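You operate a simulated robot arm through the tools that you are given. There is no shell and no other tool.

You run a simulated robot arm. Do the job below in one go: nothing can be reset, and whatever is moved stays where it is left.

JOB
Put things in order on the table top. At the end: the brown box stands where the white thermometer stood; the green motor stands on top of the black spool; the white thermometer stands on top of the red brick (carton); the yellow motor stands where the brown box stood; whatever was shut is shut again. Leave all else as you found it, and nothing knocked over.

The check looks at the end state, three seconds after you hand in, the way a careful person would. Anything else that was tipped, shoved, dropped, spilled or broken makes it a failure.

ROBOT AND FRAMES
A 7-joint arm with a two-finger parallel gripper, fixed in place. Base frame: the origin is at the foot of the arm, x ahead of it, y to its left, z up; the work surface is at about z = 760. Lengths are in mm, angles in rad, forces in N, time in s.
With the tool pointing down near the work surface it reaches from about 300 to 700 mm from the base axis. Its first joint turns from -1.152 to 1.152 rad. Payload 1.57 kg.
The tool frame sits at the grasp point between the pads (the TCP): z along the fingers, y along the line on which they close. The tips reach 30 mm beyond it. The gripper opens to 110 mm. The fingers are 24 mm wide and 12 mm thick; the gripper's body (48 by 112 mm) begins 78 mm behind the TCP.
Orientation is that of the tool frame in the base frame, as a unit quaternion [w, x, y, z]. With the fingers straight down and closing along the base's y, the tool's x points along the base's -x, its y along +y and its z along -z.

CONTROLS
- The arm moves only by the tool drive_tool. Its argument "targets" is a list of rows, each a list of 6 numbers: the shift along the tool's x, y, z in mm, then the turn, a rotation vector about the tool's x, y, z in rad. In form: [[tx, ty, tz, ax, ay, az], ...]. A call has 1 to 20 rows; each row shifts and turns the commanded pose from where the row before left it, along the tool's axes as they then stand. "fingers" is the gripper command, from -1 (fully open) to 1 (shut), values between in proportion, set as the call begins (left out, the last holds). Each row takes 0.2 s and may step no farther than 50 mm and 0.15 rad from the row before; otherwise, or with a gripper value out of range, the whole call is refused. A pose out of reach is approached as far as the arm can. The call stops where the force on the tool passes 40 N (or 10 N more than at its start, if that is more) or the arm is blocked; 0.2 s more then pass. The fingers move at their own pace (about 108 mm/s each) and stop on an object; they squeeze with about 34 N. The grip force told is the motor's: it shows also when the fingers shut on nothing. Time passes only in rows, and 0.2 s behind the last, so rows that do not move let the fingers close. The reply holds the time, the measured pose of the TCP, the force on the tool along the base axes, the opening and the grip force, in the units named above and with some noise, with the torque about the TCP (base axes, N m) and any sound that the robot's microphone picked up.
- Cameras (640 x 400 px; columns grow to the right, rows downward): "scene" is fixed at [155.7, -380.9, 1398.4]; the picture's right is [0.90, -0.44, 0.00], its down [-0.26, -0.54, -0.80] and it looks along [0.35, 0.72, -0.60] (base axes); focal length 320 px, centre (320, 200). "wrist" rides on the gripper at [70, 16, -141] in the tool frame; the picture's right is [-0.23, 0.97, 0.00], its down [-0.85, -0.20, -0.48] and it looks along [-0.47, -0.11, 0.88] (tool axes); focal length 222 px, centre (320, 200). There is no depth. A picture from a camera that has moved, and an enlarged one, comes with that camera's place and axes in the base frame and with its lens. The place of the scene camera against the robot may be out by one fixed shift of up to 12 mm in any direction.
- grab_frame(camera): a new picture of that camera. It takes no simulated time.
- zoom(camera, box): a new picture of the part [left, top, right, bottom] of that camera's present view, enlarged. It takes no simulated time.
- close_job(): hands the job in; it is judged then, once.

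Nothing tells you positions but the pictures and the camera data. Unless the task says otherwise, let go and move clear before handing in.

The tools are called after ">>>" by a JSON object that holds its "name" and its "arguments". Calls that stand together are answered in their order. drive_tool: Moves the arm, as the interface text tells. Its arguments: {"type":"object","properties":{"targets":{"type":"array"},"fingers":{"type":"number"}},"required":["targets"]} The other tools are called the same way: grab_frame (camera) takes a picture; zoom (camera, box) takes an enlarged picture of a part of a camera's view; close_job () hands the job in.

At the start:

```text
t: 0.0
eef_pos: [379.5, 86.8, 1090.4]
ee_rot: [0.0, 0.0, 1.0, 0.0]
contact_force: [0.0, 0.6, -0.6]
ft_torque: [0.01, -0.03, 0.03]
opening: 110.0
gripper_force: 0.0
```

scene: 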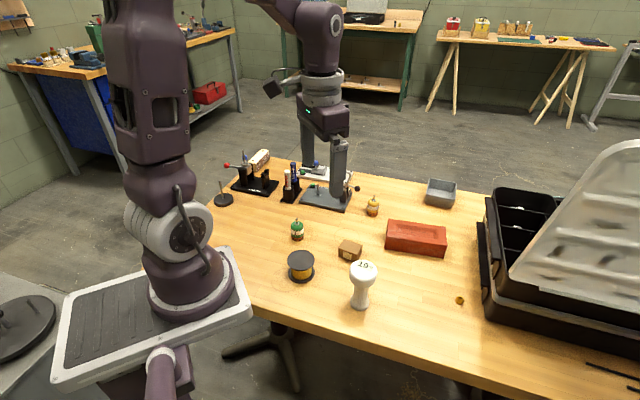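
wrist: 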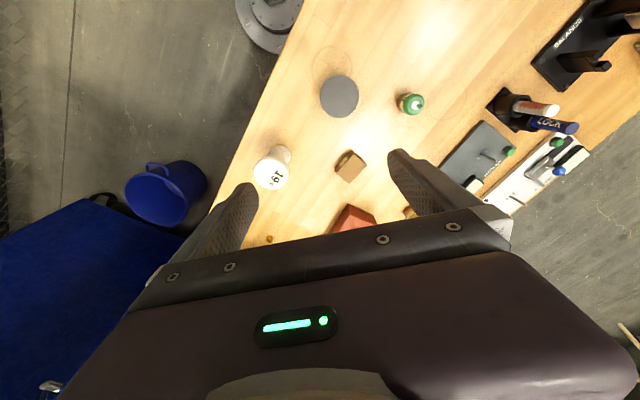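

I see a bench with a black spool, a green motor, a small brown box, a white thermometer, a red brick-shaped carton, a yellow motor and other items. I'll zoom in to localise each one before moving.

>>> {"name": "zoom", "arguments": {"camera": "scene", "box": [270, 180, 470, 320]}}

>>> {"name": "zoom", "arguments": {"camera": "scene", "box": [200, 130, 380, 240]}}

>>> {"name": "zoom", "arguments": {"camera": "wrist", "box": [220, 50, 460, 250]}}

>>> {"name": "zoom", "arguments": {"camera": "scene", "box": [400, 120, 640, 400]}}

```text
2.86 times, centred on (370, 250) of scene
camera zoom: at [155.7, -380.9, 1398.4], right [0.9, -0.44, 0.0], down [-0.26, -0.54, -0.8], along [0.35, 0.72, -0.6], focal length 916 px, centre (177, 57)
```

zoom: 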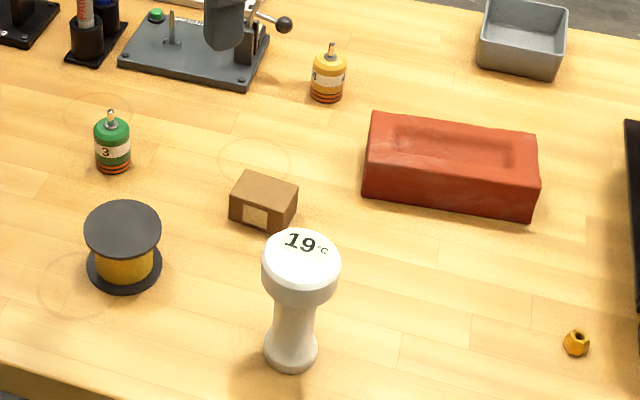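

```text
3.56 times, centred on (290, 185) of scene
camera zoom: at [155.7, -380.9, 1398.4], right [0.9, -0.44, 0.0], down [-0.26, -0.54, -0.8], along [0.35, 0.72, -0.6], focal length 1140 px, centre (427, 253)
```

zoom: 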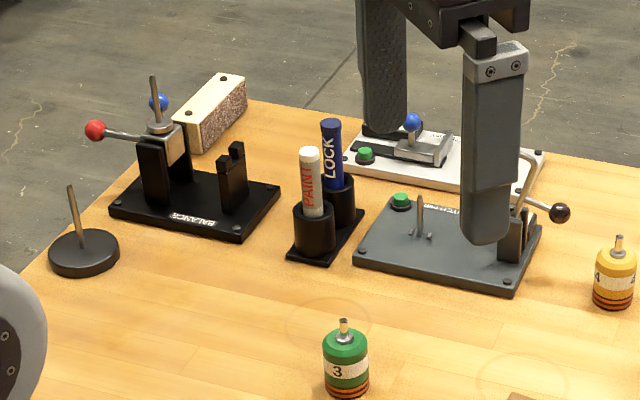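

```text
2.00 times, centred on (340, 150) of wrist
camera zoom: at [308.5, 103.5, 1232.7], right [0.23, 0.97, 0.0], down [0.85, -0.2, 0.48], along [0.47, -0.11, -0.88], focal length 444 px, centre (280, 300)
```

zoom: 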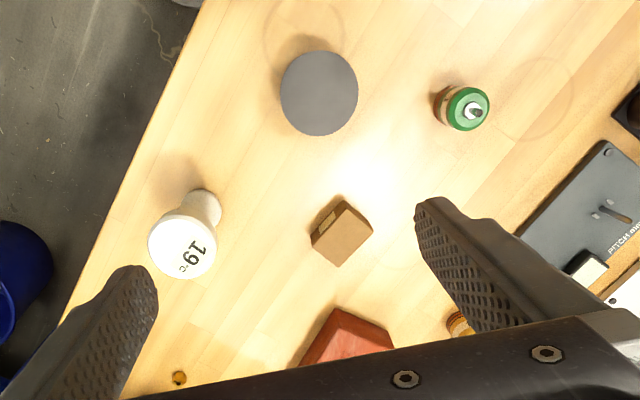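

```text
1.43 times, centred on (520, 260) of scene
camera zoom: at [155.7, -380.9, 1398.4], right [0.9, -0.44, 0.0], down [-0.26, -0.54, -0.8], along [0.35, 0.72, -0.6], focal length 458 px, centre (34, 114)
```

zoom: 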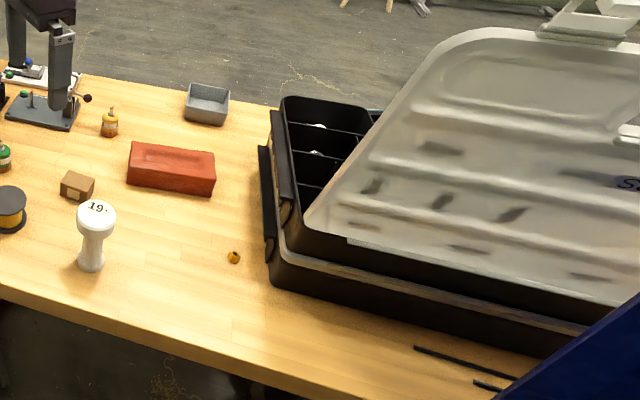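

The objects are roughly located: spool at about (345,128), green motor (387,255), box (488,132), thermometer (430,-10), yellow motor (640,255), and brick (680,95). I'll move the arm forward while staying high, so I get better views for triangulation.

>>> {"name": "drive_tool", "arguments": {"targets": [[-40, 0, 0, 0, 0, 0], [-40, 0, 0, 0, 0, 0], [-40, 0, 0, 0, 0, 0], [0, 0, 0, 0, 0, 0]], "fingers": -1}}

>>> {"name": "grab_frame", "arguments": {"camera": "wrist"}}

>>> {"name": "grab_frame", "arguments": {"camera": "scene"}}

```text
t: 1.0
eef_pos: [498.4, 84.7, 1091.7]
ee_rot: [0.0, 0.0, 1.0, -0.001]
contact_force: [0.3, 0.0, -0.2]
ft_torque: [0.02, 0.0, 0.02]
opening: 109.9
gripper_force: 0.0
```

```text
taken
camera wrist: at [429.0, 102.7, 1233.2], right [0.23, 0.97, 0.0], down [0.86, -0.2, 0.48], along [0.47, -0.11, -0.88], focal length 222 px, centre (320, 200)
```

wrist: 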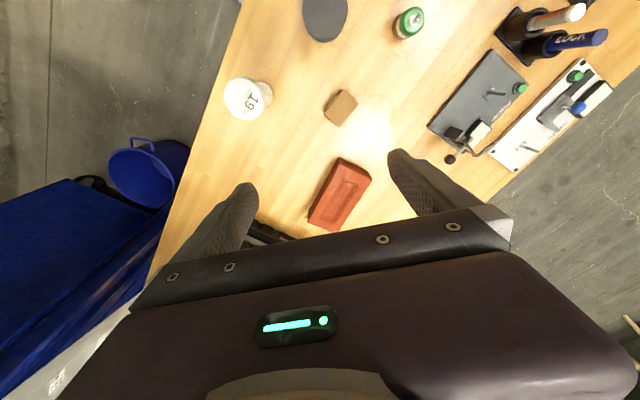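

```text
taken
```

scene: 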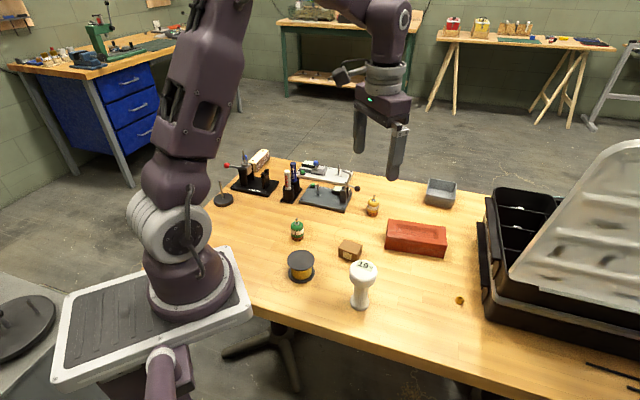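

The forward view shows the brick, box and thermometer well. I'll zoom in to get precise pixel positions.

>>> {"name": "zoom", "arguments": {"camera": "wrist", "box": [210, 60, 410, 240]}}

>>> {"name": "zoom", "arguments": {"camera": "wrist", "box": [280, 0, 520, 120]}}

```text
2.22 times, centred on (310, 150) of wrist
camera zoom: at [429.0, 102.7, 1233.2], right [0.23, 0.97, 0.0], down [0.86, -0.2, 0.48], along [0.47, -0.11, -0.88], focal length 494 px, centre (342, 311)
```

zoom: 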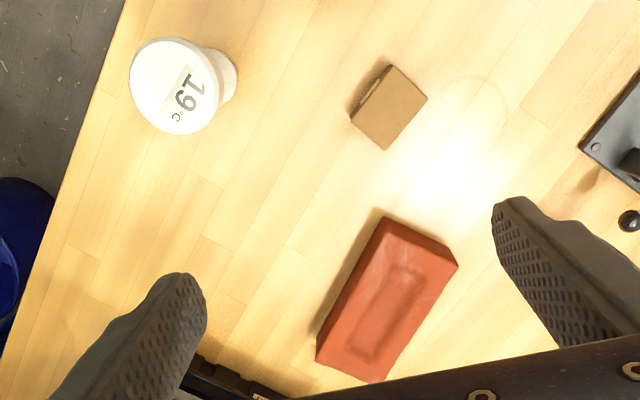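

```text
2.67 times, centred on (400, 60) of wrist
camera zoom: at [429.0, 102.7, 1233.2], right [0.23, 0.97, 0.0], down [0.86, -0.2, 0.48], along [0.47, -0.11, -0.88], focal length 592 px, centre (107, 573)
```

zoom: 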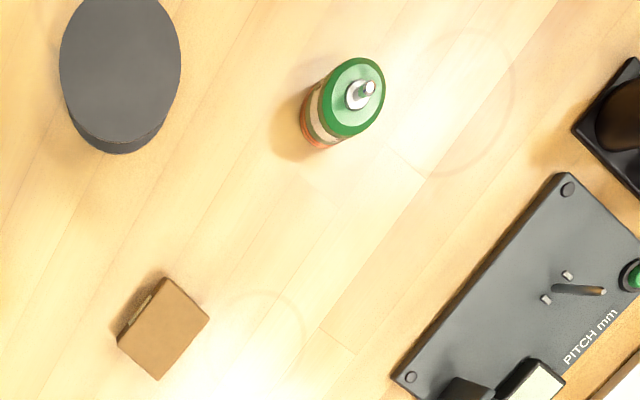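

Thermometer confirmed at about (429,-10), with its top at z≈874. Next I want clearer views of the brick and the yellow motor, so I'll move farther forward and left, still high.

>>> {"name": "drive_tool", "arguments": {"targets": [[-20, 30, 0, 0, 0, 0], [-20, 30, 0, 0, 0, 0], [-20, 25, 0, 0, 0, 0], [0, 0, 0, 0, 0, 0]]}}

>>> {"name": "grab_frame", "arguments": {"camera": "wrist"}}

>>> {"name": "zoom", "arguments": {"camera": "wrist", "box": [240, 60, 400, 200]}}

```text
t: 2.0
eef_pos: [560.4, 170.6, 1092.5]
ee_rot: [0.0, -0.001, 1.0, 0.0]
contact_force: [-0.4, 0.2, 0.1]
ft_torque: [0.0, -0.01, 0.0]
opening: 109.7
gripper_force: 0.0
```

```text
taken
camera wrist: at [489.3, 188.3, 1234.7], right [0.23, 0.97, 0.0], down [0.86, -0.2, 0.48], along [0.47, -0.11, -0.88], focal length 222 px, centre (320, 200)
```

wrist: 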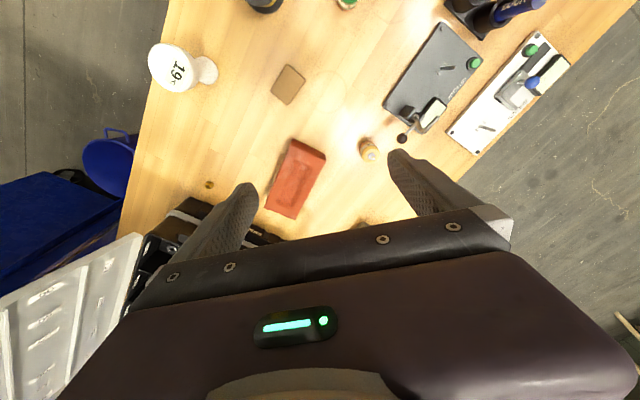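

```text
2.86 times, centred on (320, 130) of wrist
camera zoom: at [489.3, 188.3, 1234.7], right [0.23, 0.97, 0.0], down [0.86, -0.2, 0.48], along [0.47, -0.11, -0.88], focal length 635 px, centre (320, 400)
```

zoom: 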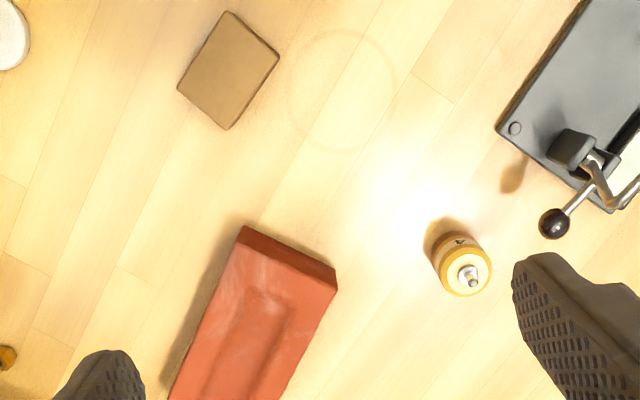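

The brick is about 157x75x46 mm, centred near (665,88), and the box is about 38x53 mm at (486,131). I'll look at the brick's top from closer, because the recess matters for standing the thermometer on it.

>>> {"name": "drive_tool", "arguments": {"targets": [[-20, -20, 33, 0, 0, 0], [-20, -20, 33, 0, 0, 0], [-20, -20, 33, 0, 0, 0], [-20, -20, 33, 0, 0, 0], [0, 0, 0, 0, 0, 0]]}}

>>> {"name": "grab_frame", "arguments": {"camera": "wrist"}}

>>> {"name": "zoom", "arguments": {"camera": "wrist", "box": [240, 80, 400, 240]}}

>>> {"name": "zoom", "arguments": {"camera": "scene", "box": [370, 200, 470, 270]}}

```text
t: 3.2
eef_pos: [639.7, 90.9, 957.1]
ee_rot: [0.0, 0.0, 1.0, -0.001]
contact_force: [0.1, -0.4, 0.7]
ft_torque: [-0.03, 0.02, 0.02]
opening: 109.9
gripper_force: 0.1
```

```text
taken
camera wrist: at [568.9, 109.1, 1099.9], right [0.23, 0.97, 0.0], down [0.85, -0.2, 0.48], along [0.47, -0.11, -0.88], focal length 222 px, centre (320, 200)
```

wrist: 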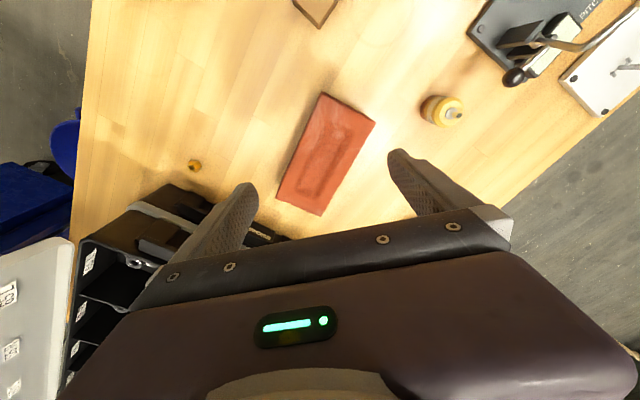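

```text
2.50 times, centred on (320, 160) of wrist
camera zoom: at [568.9, 109.1, 1099.9], right [0.23, 0.97, 0.0], down [0.85, -0.2, 0.48], along [0.47, -0.11, -0.88], focal length 555 px, centre (320, 300)
```

zoom: 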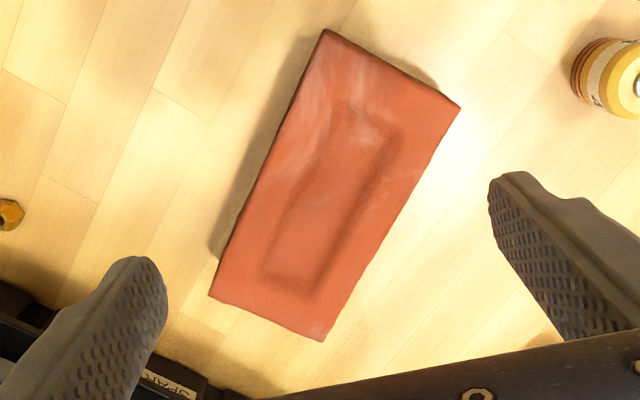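

```text
5.71 times, centred on (420, 235) of scene
camera zoom: at [155.7, -380.9, 1398.4], right [0.9, -0.44, 0.0], down [-0.26, -0.54, -0.8], along [0.35, 0.72, -0.6], focal length 1831 px, centre (-251, 0)
```

zoom: 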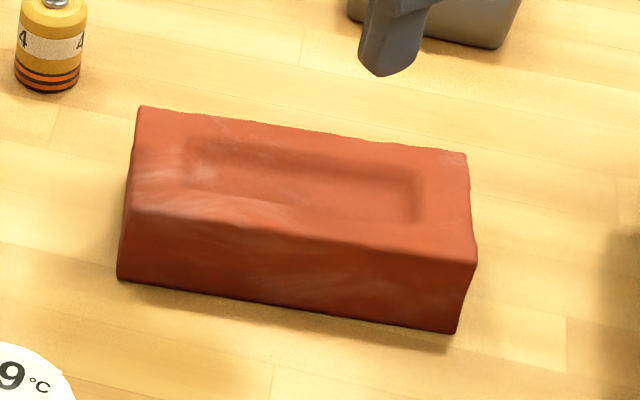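

The brick's centre is at about (669,88), and its recess is shallow and narrower than the thermometer's foot. Next I'll hover above the thermometer and check the alignment.

>>> {"name": "drive_tool", "arguments": {"targets": [[35, -17, -7, 0, 0, 0], [35, -17, -7, 0, 0, 0], [35, -17, -6, 0, 0, 0], [35, -17, 0, 0, 0, 0], [35, -17, 0, 0, 0, 0], [36, -16, 0, 0, 0, 0], [0, 0, 0, 0, 0, 0]]}}

>>> {"name": "grab_frame", "arguments": {"camera": "wrist"}}

>>> {"name": "grab_frame", "arguments": {"camera": "scene"}}

```text
t: 4.8
eef_pos: [429.2, -9.8, 978.8]
ee_rot: [0.0, -0.001, 1.0, -0.001]
contact_force: [-0.3, 0.3, -0.3]
ft_torque: [-0.05, 0.0, -0.02]
opening: 109.9
gripper_force: 0.1
```

```text
taken
camera wrist: at [358.6, 7.4, 1120.3], right [0.23, 0.97, 0.0], down [0.85, -0.2, 0.48], along [0.47, -0.11, -0.88], focal length 222 px, centre (320, 200)
```

wrist: 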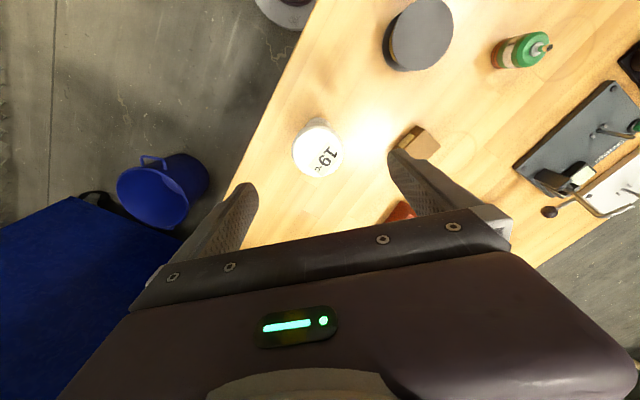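

```text
taken
```

scene: 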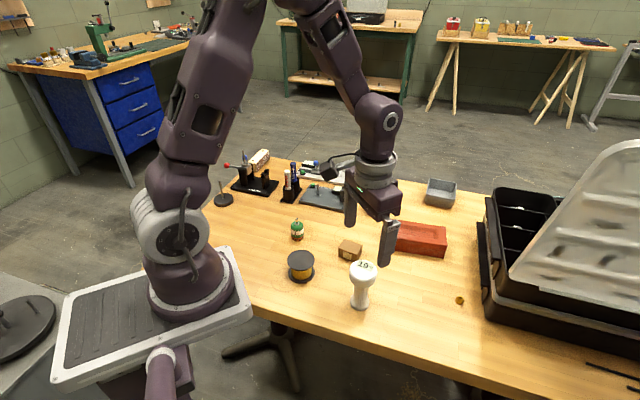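

>>> {"name": "zoom", "arguments": {"camera": "wrist", "box": [270, 100, 370, 200]}}

>>> {"name": "zoom", "arguments": {"camera": "scene", "box": [320, 240, 420, 320]}}

```text
4.00 times, centred on (320, 150) of wrist
camera zoom: at [358.6, 7.4, 1120.3], right [0.23, 0.97, 0.0], down [0.85, -0.2, 0.48], along [0.47, -0.11, -0.88], focal length 888 px, centre (320, 400)
```

zoom: 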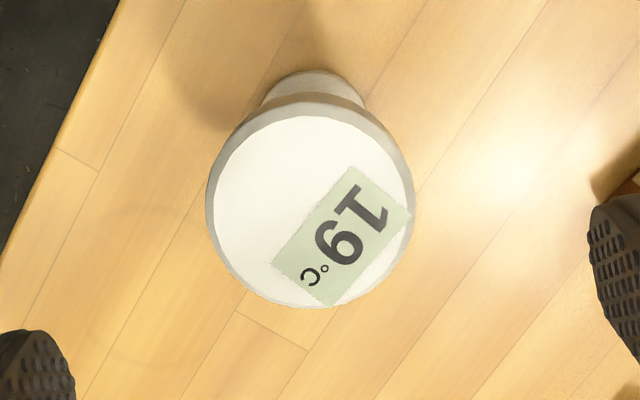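

```text
5.00 times, centred on (370, 280) of scene
camera zoom: at [155.7, -380.9, 1398.4], right [0.9, -0.44, 0.0], down [-0.26, -0.54, -0.8], along [0.35, 0.72, -0.6], focal length 1602 px, centre (70, -200)
```

zoom: 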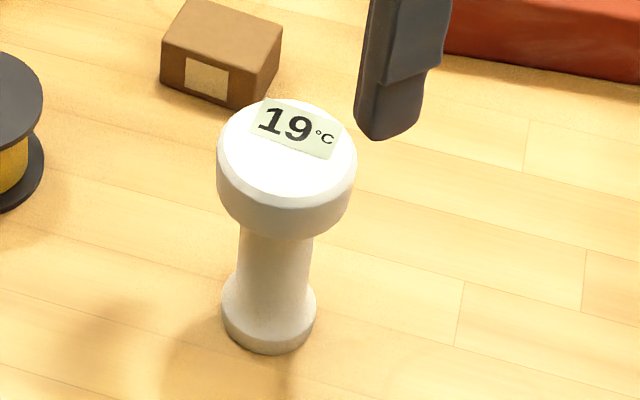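

The thermometer's axis is at about (429.5,-12), with a head about 58 mm wide. I'll descend around the head and then close on it.

>>> {"name": "drive_tool", "arguments": {"targets": [[0, -2, 25, 0, 0, 0], [0, 0, 25, 0, 0, 0], [0, 0, 25, 0, 0, 0], [0, 0, 25, 0, 0, 0], [0, 0, 23, 0, 0, 0], [0, 0, 0, 0, 0, 0]]}}

>>> {"name": "grab_frame", "arguments": {"camera": "wrist"}}

>>> {"name": "zoom", "arguments": {"camera": "scene", "box": [320, 220, 420, 320]}}

```text
t: 6.2
eef_pos: [428.5, -12.3, 857.5]
ee_rot: [0.0, 0.0, 1.0, 0.0]
contact_force: [0.7, 0.4, 0.6]
ft_torque: [0.01, 0.02, 0.04]
opening: 110.1
gripper_force: 0.0
```

```text
taken
camera wrist: at [358.0, 4.7, 998.6], right [0.23, 0.97, 0.0], down [0.85, -0.2, 0.48], along [0.47, -0.11, -0.88], focal length 222 px, centre (320, 200)
```

wrist: 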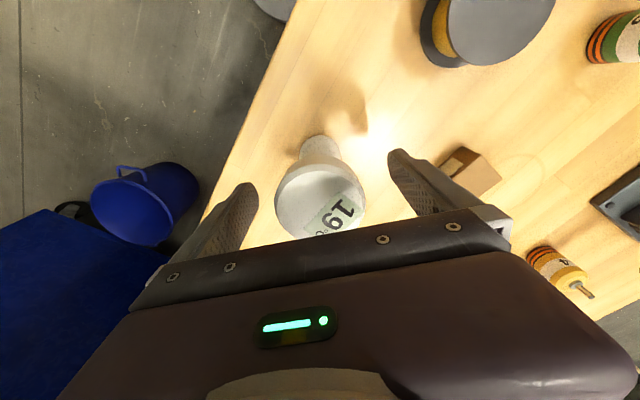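

```text
4.00 times, centred on (370, 270) of scene
camera zoom: at [155.7, -380.9, 1398.4], right [0.9, -0.44, 0.0], down [-0.26, -0.54, -0.8], along [0.35, 0.72, -0.6], focal length 1282 px, centre (120, -80)
```

zoom: 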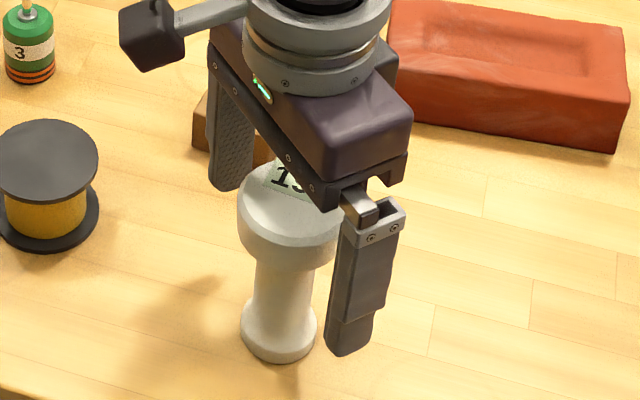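

The head is centred between the fingers, so I'll close on it.

>>> {"name": "drive_tool", "arguments": {"targets": [[0, 0, 0, 0, 0, 0], [0, 0, 0, 0, 0, 0], [0, 0, 0, 0, 0, 0], [0, 0, 0, 0, 0, 0]], "fingers": 1}}

>>> {"name": "grab_frame", "arguments": {"camera": "wrist"}}

>>> {"name": "zoom", "arguments": {"camera": "scene", "box": [320, 220, 420, 320]}}

```text
t: 7.2
eef_pos: [428.4, -11.6, 856.5]
ee_rot: [0.0, -0.001, 1.0, 0.0]
contact_force: [1.0, -0.2, 0.9]
ft_torque: [0.04, -0.01, 0.0]
opening: 58.4
gripper_force: 34.1
```

```text
taken
camera wrist: at [358.0, 4.8, 999.0], right [0.23, 0.97, 0.0], down [0.85, -0.2, 0.48], along [0.47, -0.11, -0.88], focal length 222 px, centre (320, 200)
```

wrist: 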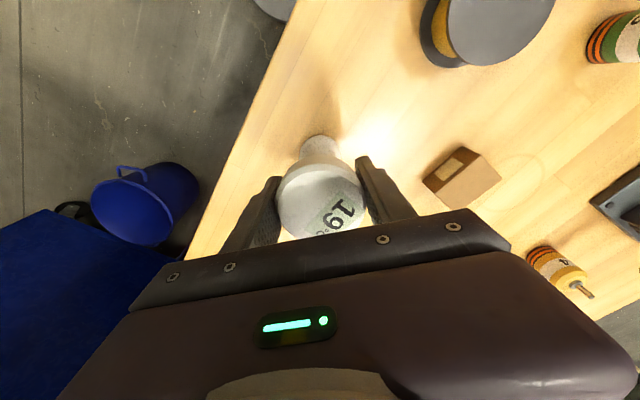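

```text
4.00 times, centred on (370, 270) of scene
camera zoom: at [155.7, -380.9, 1398.4], right [0.9, -0.44, 0.0], down [-0.26, -0.54, -0.8], along [0.35, 0.72, -0.6], focal length 1282 px, centre (120, -80)
```

zoom: 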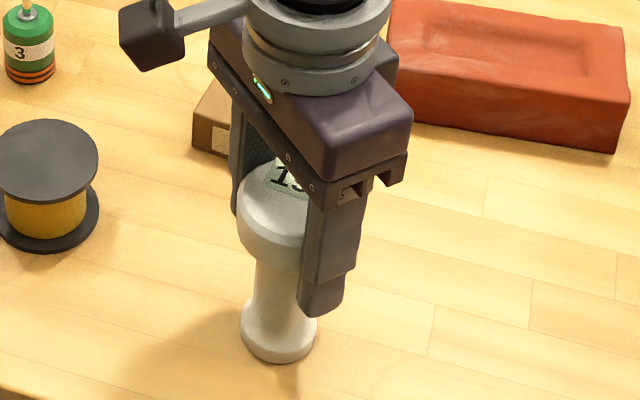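

The thermometer is gripped at 58.4 mm opening, and its place is recorded as (429,-12). I'll lift it straight up.

>>> {"name": "drive_tool", "arguments": {"targets": [[0, 0, -15, 0, 0, 0], [0, 0, -25, 0, 0, 0], [0, 0, -30, 0, 0, 0], [0, 0, -30, 0, 0, 0], [0, 0, -20, 0, 0, 0], [0, 0, 0, 0, 0, 0]]}}

>>> {"name": "grab_frame", "arguments": {"camera": "wrist"}}

>>> {"name": "grab_frame", "arguments": {"camera": "scene"}}

```text
t: 8.6
eef_pos: [427.2, -11.1, 977.7]
ee_rot: [0.0, 0.0, 1.0, 0.0]
contact_force: [0.1, -0.3, 0.6]
ft_torque: [-0.01, -0.04, 0.01]
opening: 0.1
gripper_force: 21.6
```

```text
taken
camera wrist: at [357.9, 5.5, 1119.8], right [0.23, 0.97, 0.0], down [0.85, -0.2, 0.48], along [0.47, -0.11, -0.88], focal length 222 px, centre (320, 200)
```

wrist: 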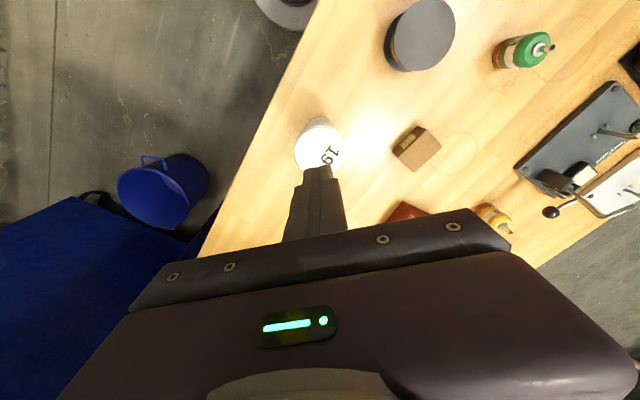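

```text
taken
```

scene: 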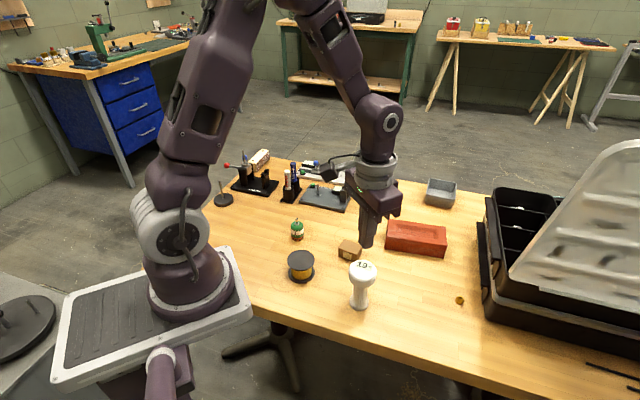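

The thermometer slipped out of the grip but is still standing. I'll open the fingers and check whether it moved or whether its head is tapered.

>>> {"name": "drive_tool", "arguments": {"targets": [[0, 0, 0, 0, 0, 0], [0, 0, 0, 0, 0, 0], [0, 0, 0, 0, 0, 0]], "fingers": -1}}

>>> {"name": "zoom", "arguments": {"camera": "wrist", "box": [270, 100, 370, 200]}}

>>> {"name": "zoom", "arguments": {"camera": "scene", "box": [335, 250, 391, 314]}}

```text
t: 9.4
eef_pos: [427.4, -12.3, 976.8]
ee_rot: [-0.001, 0.0, 1.0, 0.0]
contact_force: [-0.5, 0.0, -0.6]
ft_torque: [-0.01, 0.02, 0.0]
opening: 110.2
gripper_force: 0.0
```

```text
4.00 times, centred on (320, 150) of wrist
camera zoom: at [357.9, 5.5, 1119.5], right [0.23, 0.97, 0.0], down [0.85, -0.2, 0.48], along [0.47, -0.11, -0.88], focal length 888 px, centre (320, 400)
```

zoom: 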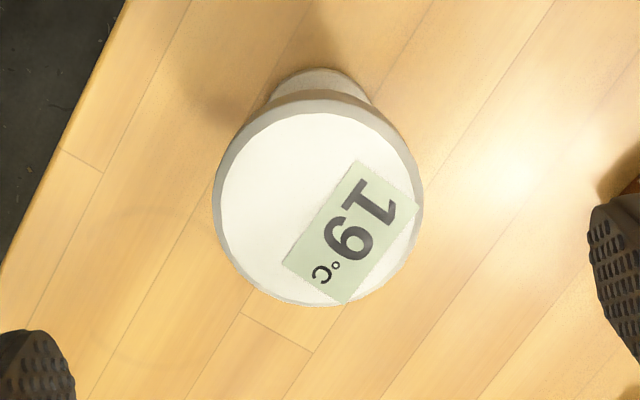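

```text
6.25 times, centred on (363, 282) of scene
camera zoom: at [155.7, -380.9, 1398.4], right [0.9, -0.44, 0.0], down [-0.26, -0.54, -0.8], along [0.35, 0.72, -0.6], focal length 2003 px, centre (51, -312)
```

zoom: 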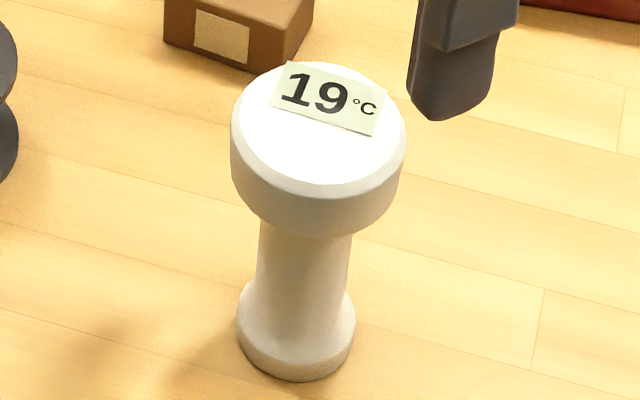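

The thermometer hasn't moved, and its head is a plain cylindrical cap about 25 mm tall. I'll grip again slightly lower and lift in tiny steps, reading the force, to see whether it's heavy or slippery.

>>> {"name": "drive_tool", "arguments": {"targets": [[-2, 0, 30, 0, 0, 0], [0, 0, 30, 0, 0, 0], [0, 0, 30, 0, 0, 0], [0, 0, 25, 0, 0, 0], [0, 0, 10, 0, 0, 0], [0, 0, 0, 0, 0, 0]]}}

>>> {"name": "drive_tool", "arguments": {"targets": [[0, 0, 0, 0, 0, 0], [0, 0, 0, 0, 0, 0], [0, 0, 0, 0, 0, 0], [0, 0, 0, 0, 0, 0]], "fingers": 1}}

>>> {"name": "drive_tool", "arguments": {"targets": [[0, 0, -1, 0, 0, 0], [0, 0, -1, 0, 0, 0]]}}

>>> {"name": "drive_tool", "arguments": {"targets": [[0, 0, -1, 0, 0, 0], [0, 0, -1, 0, 0, 0]]}}

```text
t: 10.8
eef_pos: [428.8, -11.4, 851.2]
ee_rot: [0.0, 0.0, 1.0, 0.0]
contact_force: [0.0, -0.2, 0.5]
ft_torque: [-0.01, 0.0, 0.0]
opening: 110.1
gripper_force: 0.1
```

```text
t: 11.8
eef_pos: [429.4, -9.8, 850.5]
ee_rot: [0.001, 0.0, 1.0, 0.0]
contact_force: [-0.1, 0.5, -0.1]
ft_torque: [0.0, 0.0, -0.02]
opening: 58.2
gripper_force: 34.4
```

```text
t: 12.4
eef_pos: [428.9, -10.4, 853.4]
ee_rot: [0.0, 0.0, 1.0, 0.0]
contact_force: [0.0, 0.1, -0.2]
ft_torque: [-0.01, -0.01, 0.01]
opening: 58.2
gripper_force: 34.1
```

```text
t: 13.0
eef_pos: [429.4, -10.4, 853.8]
ee_rot: [0.0, 0.0, 1.0, 0.0]
contact_force: [-0.8, -0.3, -0.7]
ft_torque: [0.03, 0.0, 0.0]
opening: 58.4
gripper_force: 33.9
```

>>> {"name": "drive_tool", "arguments": {"targets": [[0, 0, -2, 0, 0, 0], [0, 0, -2, 0, 0, 0], [0, 0, -2, 0, 0, 0], [0, 0, 0, 0, 0, 0]]}}

>>> {"name": "zoom", "arguments": {"camera": "scene", "box": [335, 250, 391, 314]}}

>>> {"name": "zoom", "arguments": {"camera": "wrist", "box": [240, 120, 400, 240]}}

```text
t: 14.0
eef_pos: [429.7, -12.5, 860.6]
ee_rot: [0.0, 0.0, 1.0, 0.0]
contact_force: [0.7, 1.0, -0.2]
ft_torque: [0.01, -0.01, -0.03]
opening: 58.1
gripper_force: 34.0
```

```text
6.25 times, centred on (363, 282) of scene
camera zoom: at [155.7, -380.9, 1398.4], right [0.9, -0.44, 0.0], down [-0.26, -0.54, -0.8], along [0.35, 0.72, -0.6], focal length 2003 px, centre (51, -312)
```

zoom: 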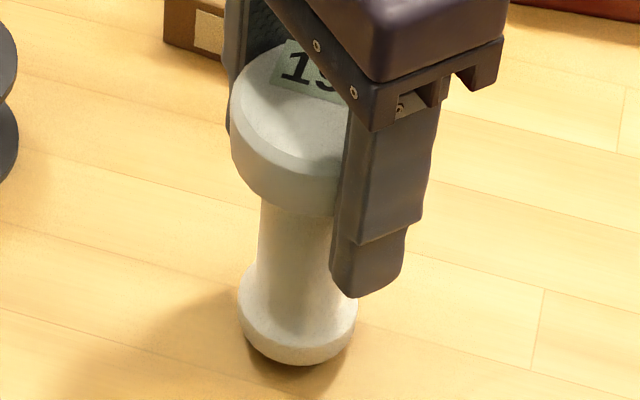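

```text
3.33 times, centred on (320, 180) of wrist
camera zoom: at [359.0, 5.7, 1003.2], right [0.23, 0.97, 0.0], down [0.85, -0.2, 0.48], along [0.47, -0.11, -0.88], focal length 740 px, centre (320, 267)
```

zoom: 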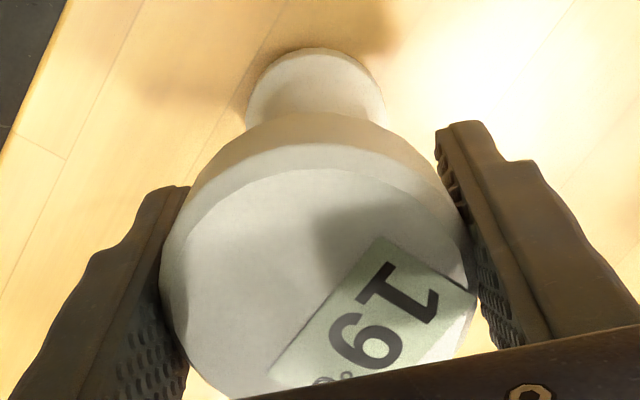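

Lifted slowly, it is off the table and holding. I'll hold still for a moment and check for creep in the grip.

>>> {"name": "drive_tool", "arguments": {"targets": [[0, 0, 0, 0, 0, 0], [0, 0, 0, 0, 0, 0], [0, 0, 0, 0, 0, 0], [0, 0, 0, 0, 0, 0], [0, 0, 0, 0, 0, 0]]}}

>>> {"name": "zoom", "arguments": {"camera": "wrist", "box": [240, 120, 400, 240]}}

>>> {"name": "zoom", "arguments": {"camera": "scene", "box": [335, 250, 391, 314]}}

```text
t: 15.2
eef_pos: [430.0, -11.5, 861.1]
ee_rot: [0.0, -0.001, 1.0, 0.0]
contact_force: [0.0, -0.1, -0.9]
ft_torque: [-0.02, 0.01, 0.0]
opening: 58.2
gripper_force: 34.3
```

```text
3.33 times, centred on (320, 180) of wrist
camera zoom: at [359.0, 5.7, 1003.1], right [0.23, 0.97, 0.0], down [0.85, -0.2, 0.48], along [0.47, -0.11, -0.88], focal length 740 px, centre (320, 267)
```

zoom: 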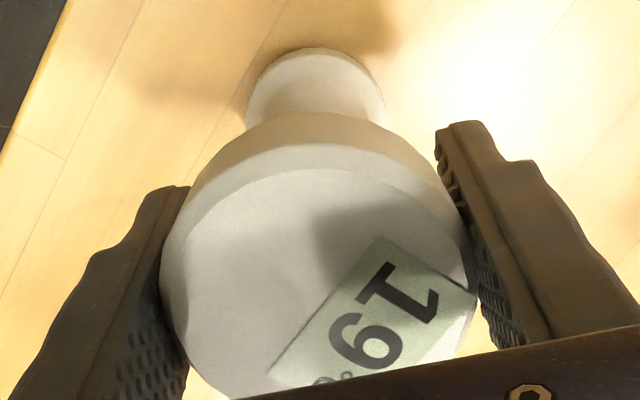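

```text
6.25 times, centred on (363, 282) of scene
camera zoom: at [155.7, -380.9, 1398.4], right [0.9, -0.44, 0.0], down [-0.26, -0.54, -0.8], along [0.35, 0.72, -0.6], focal length 2003 px, centre (51, -312)
```

zoom: 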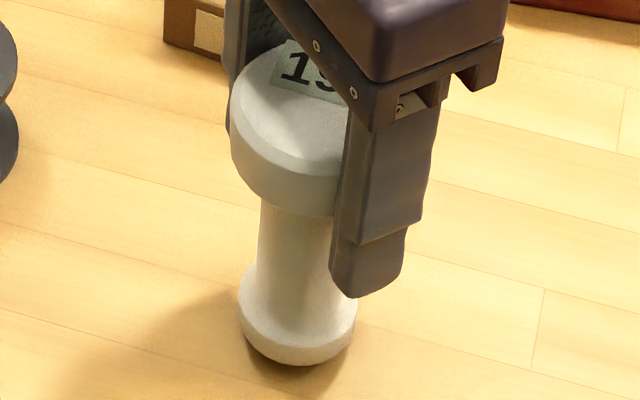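

There's no creep at all, so the earlier slip came from lifting too fast. I'll raise it gently in small steps and keep checking.

>>> {"name": "drive_tool", "arguments": {"targets": [[0, 0, -2, 0, 0, 0], [0, 0, -3, 0, 0, 0], [0, 0, -4, 0, 0, 0], [0, 0, -4, 0, 0, 0], [0, 0, -4, 0, 0, 0], [0, 0, -3, 0, 0, 0], [0, 0, -2, 0, 0, 0], [0, 0, 0, 0, 0, 0]]}}

>>> {"name": "zoom", "arguments": {"camera": "wrist", "box": [240, 120, 400, 240]}}

```text
t: 17.0
eef_pos: [429.6, -11.5, 882.1]
ee_rot: [0.001, -0.001, 1.0, 0.0]
contact_force: [0.4, -0.3, -0.4]
ft_torque: [0.01, 0.0, -0.01]
opening: 57.9
gripper_force: 33.9
```

```text
3.33 times, centred on (320, 180) of wrist
camera zoom: at [359.8, 5.1, 1025.1], right [0.23, 0.97, 0.0], down [0.85, -0.2, 0.48], along [0.47, -0.11, -0.88], focal length 740 px, centre (320, 267)
```

zoom: 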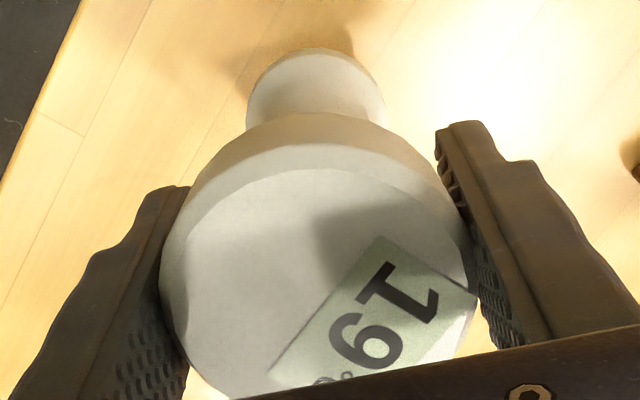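

It's held firmly, so I'll keep raising it gently.

>>> {"name": "drive_tool", "arguments": {"targets": [[0, 0, -3, 0, 0, 0], [0, 0, -5, 0, 0, 0], [0, 0, -6, 0, 0, 0], [0, 0, -6, 0, 0, 0], [0, 0, -6, 0, 0, 0], [0, 0, -6, 0, 0, 0], [0, 0, -5, 0, 0, 0], [0, 0, -3, 0, 0, 0], [0, 0, 0, 0, 0, 0]]}}

>>> {"name": "grab_frame", "arguments": {"camera": "wrist"}}

>>> {"name": "grab_frame", "arguments": {"camera": "scene"}}

```text
t: 19.0
eef_pos: [428.8, -11.2, 921.9]
ee_rot: [0.0, -0.001, 1.0, 0.0]
contact_force: [0.1, -0.3, -2.1]
ft_torque: [0.0, 0.0, 0.0]
opening: 58.1
gripper_force: 34.2
```

```text
taken
camera wrist: at [359.5, 5.9, 1064.7], right [0.23, 0.97, 0.0], down [0.85, -0.2, 0.48], along [0.47, -0.11, -0.88], focal length 222 px, centre (320, 200)
```

wrist: 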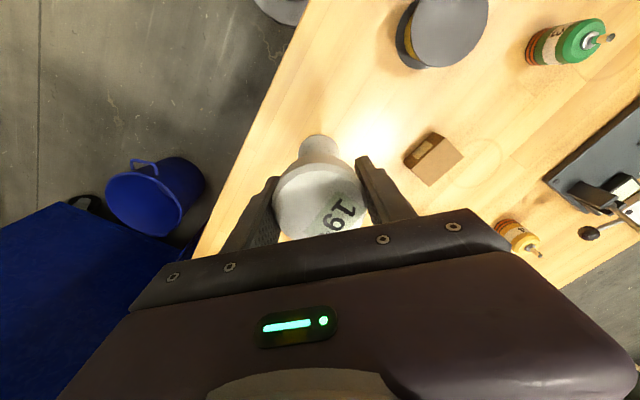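

```text
taken
```

scene: 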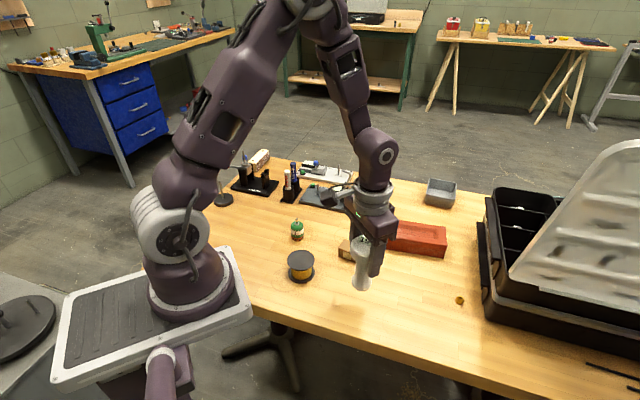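

The thermometer is secure, with its foot at z≈831. I'll carry it gently toward the brick centre in two stages.

>>> {"name": "drive_tool", "arguments": {"targets": [[-3, 1.2, -1, 0, 0, 0], [-6, 2.5, -2, 0, 0, 0], [-9, 3.7, -2, 0, 0, 0], [-12, 4.9, -2, 0, 0, 0], [-12, 4.9, -2, 0, 0, 0], [-12, 4.9, -1, 0, 0, 0], [-12, 4.9, 0, 0, 0, 0], [-12, 4.9, 0, 0, 0, 0], [-12, 4.9, 0, 0, 0, 0], [-12, 4.9, 0, 0, 0, 0], [-9, 3.7, 0, 0, 0, 0], [-6, 2.5, 0, 0, 0, 0], [-3, 1.2, 0, 0, 0, 0], [0, 0, 0, 0, 0, 0]]}}

>>> {"name": "grab_frame", "arguments": {"camera": "wrist"}}

```text
t: 22.0
eef_pos: [549.9, 39.3, 933.5]
ee_rot: [0.0, 0.0, 1.0, -0.001]
contact_force: [0.0, -0.4, -0.9]
ft_torque: [-0.03, 0.0, 0.03]
opening: 58.2
gripper_force: 33.8
```

```text
taken
camera wrist: at [479.7, 55.3, 1075.0], right [0.23, 0.97, 0.0], down [0.85, -0.2, 0.48], along [0.47, -0.11, -0.88], focal length 222 px, centre (320, 200)
```

wrist: 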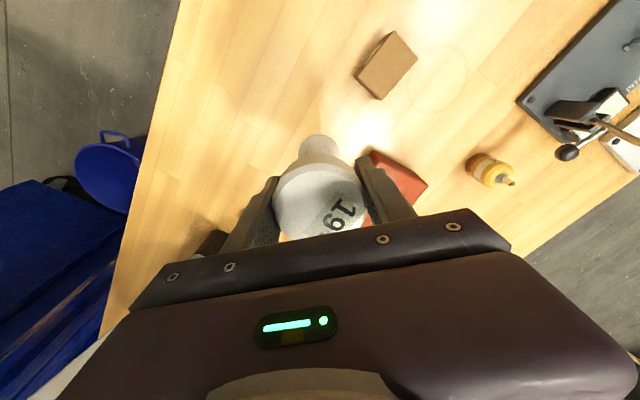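

>>> {"name": "drive_tool", "arguments": {"targets": [[-3, 1.2, 0, 0, 0, 0], [-6, 2.5, 0, 0, 0, 0], [-9, 3.7, 0, 0, 0, 0], [-12, 4.9, 0, 0, 0, 0], [-12, 4.9, 0, 0, 0, 0], [-12, 4.9, 0, 0, 0, 0], [-12, 4.9, 0, 0, 0, 0], [-12, 4.9, 0, 0, 0, 0], [-12, 4.9, 0, 0, 0, 0], [-12, 4.9, 0, 0, 0, 0], [-9, 3.7, 0, 0, 0, 0], [-6, 2.5, 0, 0, 0, 0], [-3, 1.2, 0, 0, 0, 0], [0, 0, 0, 0, 0, 0]]}}

>>> {"name": "grab_frame", "arguments": {"camera": "wrist"}}

>>> {"name": "zoom", "arguments": {"camera": "scene", "box": [360, 160, 480, 270]}}

```text
t: 25.0
eef_pos: [668.4, 86.0, 932.2]
ee_rot: [0.001, -0.001, 1.0, 0.0]
contact_force: [0.6, 0.2, -0.2]
ft_torque: [-0.05, 0.0, 0.0]
opening: 58.1
gripper_force: 34.2
```

```text
taken
camera wrist: at [599.0, 103.5, 1073.8], right [0.23, 0.97, 0.0], down [0.86, -0.2, 0.48], along [0.47, -0.11, -0.88], focal length 222 px, centre (320, 200)
```

wrist: 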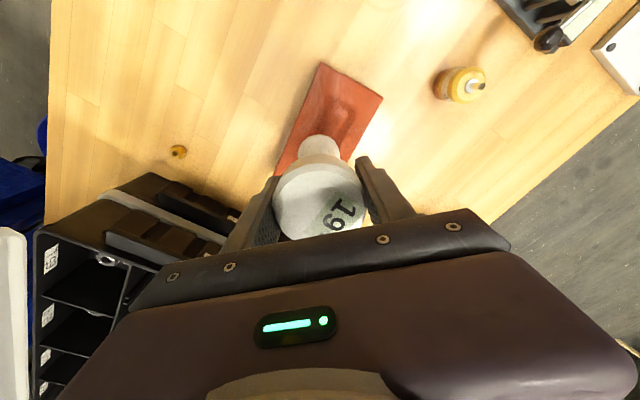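

```text
3.64 times, centred on (420, 215) of scene
camera zoom: at [155.7, -380.9, 1398.4], right [0.9, -0.44, 0.0], down [-0.26, -0.54, -0.8], along [0.35, 0.72, -0.6], focal length 1165 px, centre (-44, 146)
```

zoom: 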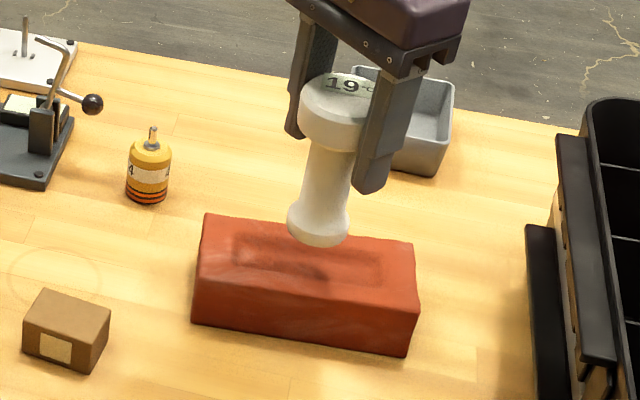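

The thermometer is over the brick's centre. I'll lower it gently to just above the top, then feel for contact.

>>> {"name": "drive_tool", "arguments": {"targets": [[-1, 1, 2, 0, 0, 0], [0, 0, 4, 0, 0, 0], [0, 0, 4, 0, 0, 0], [0, 0, 4, 0, 0, 0], [0, 0, 4, 0, 0, 0], [0, 0, 4, 0, 0, 0], [0, 0, 3, 0, 0, 0], [0, 0, 2, 0, 0, 0], [0, 0, 0, 0, 0, 0]]}}

>>> {"name": "zoom", "arguments": {"camera": "scene", "box": [380, 180, 460, 260]}}

>>> {"name": "zoom", "arguments": {"camera": "wrist", "box": [240, 50, 400, 210]}}

```text
t: 27.0
eef_pos: [672.2, 89.1, 904.6]
ee_rot: [0.0, 0.0, 1.0, 0.0]
contact_force: [0.2, 0.0, -1.0]
ft_torque: [0.0, -0.01, -0.01]
opening: 58.4
gripper_force: 33.9
```

```text
5.00 times, centred on (420, 220) of scene
camera zoom: at [155.7, -380.9, 1398.4], right [0.9, -0.44, 0.0], down [-0.26, -0.54, -0.8], along [0.35, 0.72, -0.6], focal length 1602 px, centre (-180, 100)
```

zoom: 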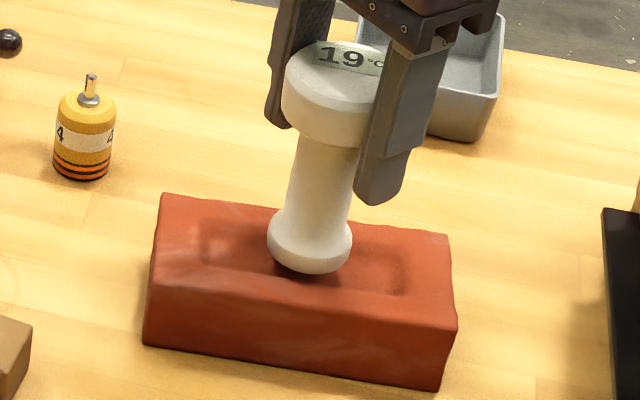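

```text
2.50 times, centred on (320, 130) of wrist
camera zoom: at [601.0, 105.0, 1047.6], right [0.23, 0.97, 0.0], down [0.85, -0.2, 0.48], along [0.47, -0.11, -0.88], focal length 555 px, centre (320, 375)
```

zoom: 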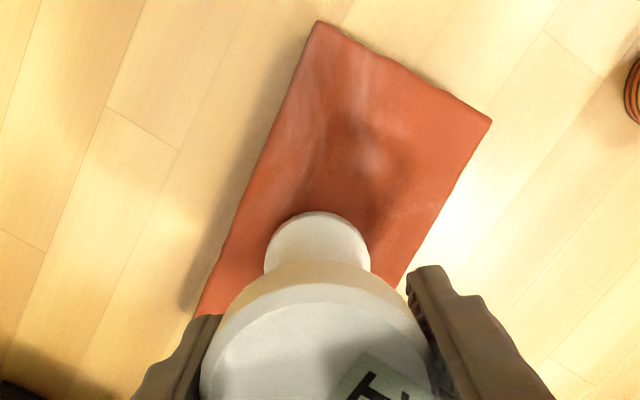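

The foot is centred on the brick with a few millimetres to go, so I'll feel my way down.

>>> {"name": "drive_tool", "arguments": {"targets": [[0, 0, 1, 0, 0, 0], [0, 0, 1, 0, 0, 0], [0, 0, 1, 0, 0, 0], [0, 0, 1, 0, 0, 0]]}}

>>> {"name": "drive_tool", "arguments": {"targets": [[0, 0, 1, 0, 0, 0], [0, 0, 0, 0, 0, 0]]}}

>>> {"name": "drive_tool", "arguments": {"targets": [[0, 0, 1, 0, 0, 0], [0, 0, 0, 0, 0, 0]]}}

>>> {"name": "zoom", "arguments": {"camera": "scene", "box": [380, 180, 460, 260]}}

```text
t: 28.0
eef_pos: [671.1, 86.9, 901.1]
ee_rot: [0.0, 0.0, 1.0, 0.0]
contact_force: [-0.2, 0.2, -0.3]
ft_torque: [0.02, -0.04, 0.01]
opening: 57.9
gripper_force: 34.3
```

```text
t: 28.6
eef_pos: [671.5, 87.4, 900.6]
ee_rot: [0.0, 0.0, 1.0, -0.001]
contact_force: [-0.5, 0.8, 6.0]
ft_torque: [0.21, 0.09, 0.04]
opening: 57.9
gripper_force: 33.9
```

```text
t: 29.2
eef_pos: [670.3, 87.3, 900.3]
ee_rot: [0.002, -0.001, 1.0, -0.001]
contact_force: [-2.7, -2.5, 23.3]
ft_torque: [0.03, 0.31, -0.02]
opening: 58.2
gripper_force: 33.8
```

```text
5.00 times, centred on (420, 220) of scene
camera zoom: at [155.1, -381.0, 1398.5], right [0.9, -0.44, 0.0], down [-0.26, -0.54, -0.8], along [0.35, 0.72, -0.6], focal length 1602 px, centre (-180, 100)
```

zoom: 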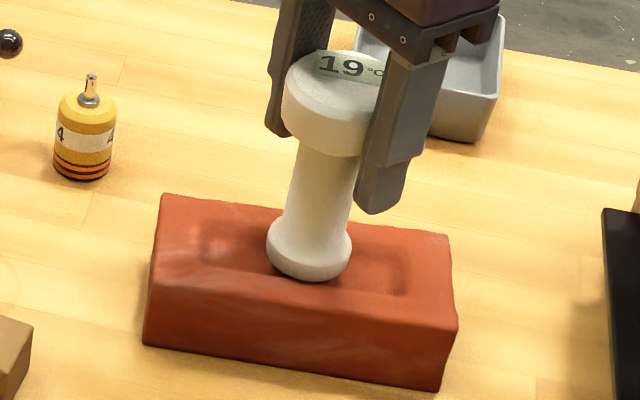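

It's in contact at about 23 N. I'll ease off slightly until only a light touch remains.

>>> {"name": "drive_tool", "arguments": {"targets": [[0, 0, -0.8, 0, 0, 0], [0, 0, 0, 0, 0, 0], [0, 0, 0, 0, 0, 0]]}}

>>> {"name": "zoom", "arguments": {"camera": "scene", "box": [390, 190, 440, 250]}}

>>> {"name": "zoom", "arguments": {"camera": "wrist", "box": [240, 50, 400, 210]}}

```text
t: 30.0
eef_pos: [670.7, 85.9, 901.3]
ee_rot: [0.002, 0.0, 1.0, 0.001]
contact_force: [6.4, -3.5, 17.4]
ft_torque: [-0.13, -0.47, -0.06]
opening: 58.0
gripper_force: 34.2
```

```text
6.67 times, centred on (415, 220) of scene
camera zoom: at [155.5, -381.1, 1398.4], right [0.9, -0.44, 0.0], down [-0.26, -0.54, -0.8], along [0.35, 0.72, -0.6], focal length 2137 px, centre (-313, 67)
```

zoom: 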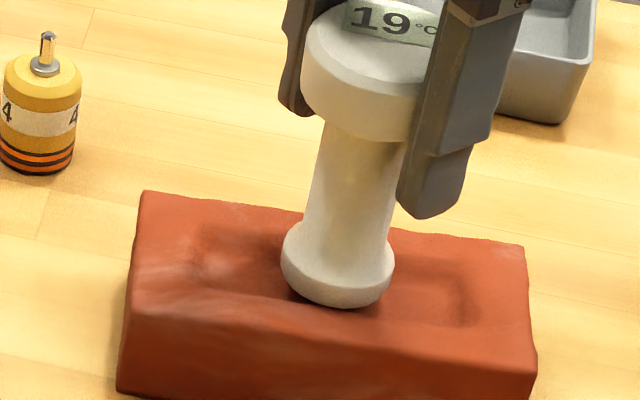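

```text
2.50 times, centred on (320, 130) of wrist
camera zoom: at [600.5, 104.1, 1042.3], right [0.23, 0.97, 0.0], down [0.85, -0.2, 0.48], along [0.47, -0.11, -0.88], focal length 555 px, centre (320, 375)
```

zoom: 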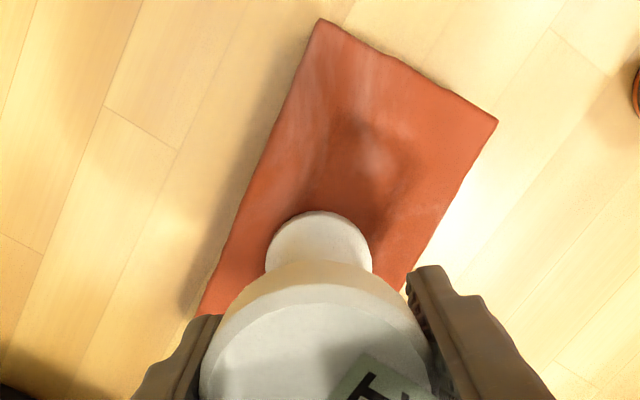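

>>> {"name": "drive_tool", "arguments": {"targets": [[0, 0, -0.5, 0, 0, 0], [0, 0, 0, 0, 0, 0], [0, 0, 0, 0, 0, 0]]}}

>>> {"name": "drive_tool", "arguments": {"targets": [[0, 0, 0, 0, 0, 0], [0, 0, 0, 0, 0, 0]]}}

```text
t: 30.8
eef_pos: [671.2, 87.1, 899.3]
ee_rot: [0.0, 0.0, 1.0, 0.0]
contact_force: [2.6, -3.6, 12.5]
ft_torque: [-0.11, -0.23, -0.06]
opening: 57.8
gripper_force: 34.0
```

```text
t: 31.4
eef_pos: [669.4, 88.0, 900.6]
ee_rot: [-0.001, 0.001, 1.0, 0.001]
contact_force: [1.1, -2.5, 10.1]
ft_torque: [0.01, -0.01, 0.02]
opening: 57.8
gripper_force: 33.9
```

>>> {"name": "drive_tool", "arguments": {"targets": [[0, 0, -0.4, 0, 0, 0], [0, 0, 0, 0, 0, 0], [0, 0, 0, 0, 0, 0], [0, 0, 0, 0, 0, 0]]}}

>>> {"name": "zoom", "arguments": {"camera": "scene", "box": [390, 190, 440, 250]}}

```text
t: 32.4
eef_pos: [671.2, 86.5, 901.3]
ee_rot: [0.001, 0.0, 1.0, 0.001]
contact_force: [-0.4, -0.3, -1.5]
ft_torque: [-0.01, 0.0, -0.02]
opening: 57.9
gripper_force: 33.6
```

```text
6.67 times, centred on (415, 220) of scene
camera zoom: at [155.7, -380.9, 1398.4], right [0.9, -0.44, 0.0], down [-0.26, -0.54, -0.8], along [0.35, 0.72, -0.6], focal length 2137 px, centre (-313, 67)
```

zoom: 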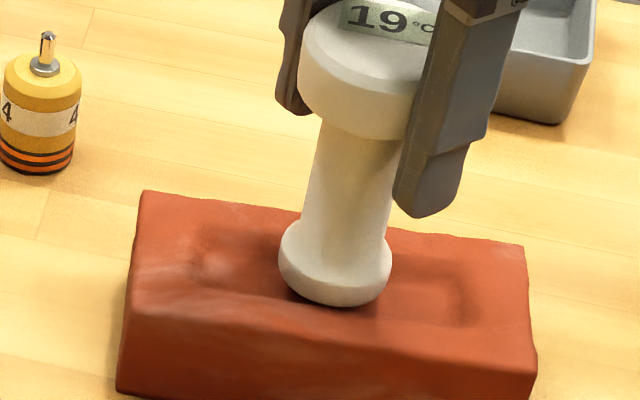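

Contact is neutral now, so I'll release with a modest opening and check that it stands.

>>> {"name": "drive_tool", "arguments": {"targets": [[0, 0, 0.2, 0, 0, 0], [0, 0, 0, 0, 0, 0]]}}

>>> {"name": "drive_tool", "arguments": {"targets": [[0, 0, 0, 0, 0, 0], [0, 0, 0, 0, 0, 0], [0, 0, 0, 0, 0, 0], [0, 0, 0, 0, 0, 0]], "fingers": -0.5}}

>>> {"name": "zoom", "arguments": {"camera": "scene", "box": [380, 180, 460, 260]}}

>>> {"name": "grab_frame", "arguments": {"camera": "wrist"}}

```text
t: 33.0
eef_pos: [671.3, 87.4, 900.7]
ee_rot: [0.0, 0.0, 1.0, 0.0]
contact_force: [1.0, 0.6, -2.0]
ft_torque: [-0.03, 0.0, -0.01]
opening: 57.9
gripper_force: 34.0
```

```text
t: 34.0
eef_pos: [670.5, 87.6, 901.1]
ee_rot: [-0.001, 0.001, 1.0, 0.0]
contact_force: [-0.1, -0.4, -0.7]
ft_torque: [0.01, 0.01, 0.0]
opening: 82.4
gripper_force: 0.1
```

```text
5.00 times, centred on (420, 220) of scene
camera zoom: at [155.7, -380.9, 1398.4], right [0.9, -0.44, 0.0], down [-0.26, -0.54, -0.8], along [0.35, 0.72, -0.6], focal length 1602 px, centre (-180, 100)
```

zoom: 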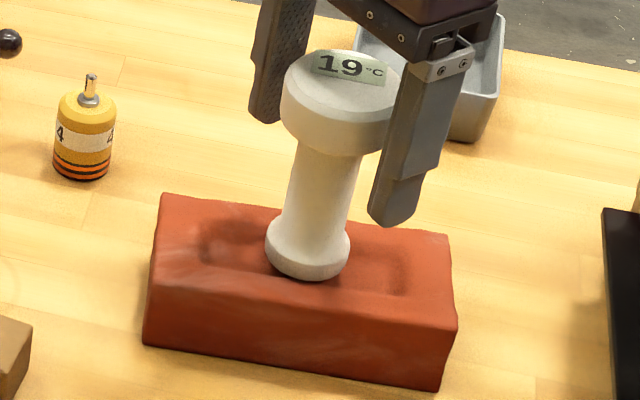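

```text
taken
camera wrist: at [600.3, 104.6, 1043.1], right [0.23, 0.97, 0.0], down [0.85, -0.2, 0.48], along [0.47, -0.11, -0.88], focal length 222 px, centre (320, 200)
```

wrist: 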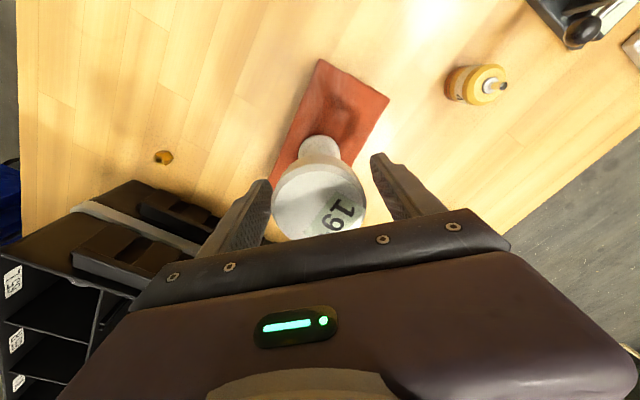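

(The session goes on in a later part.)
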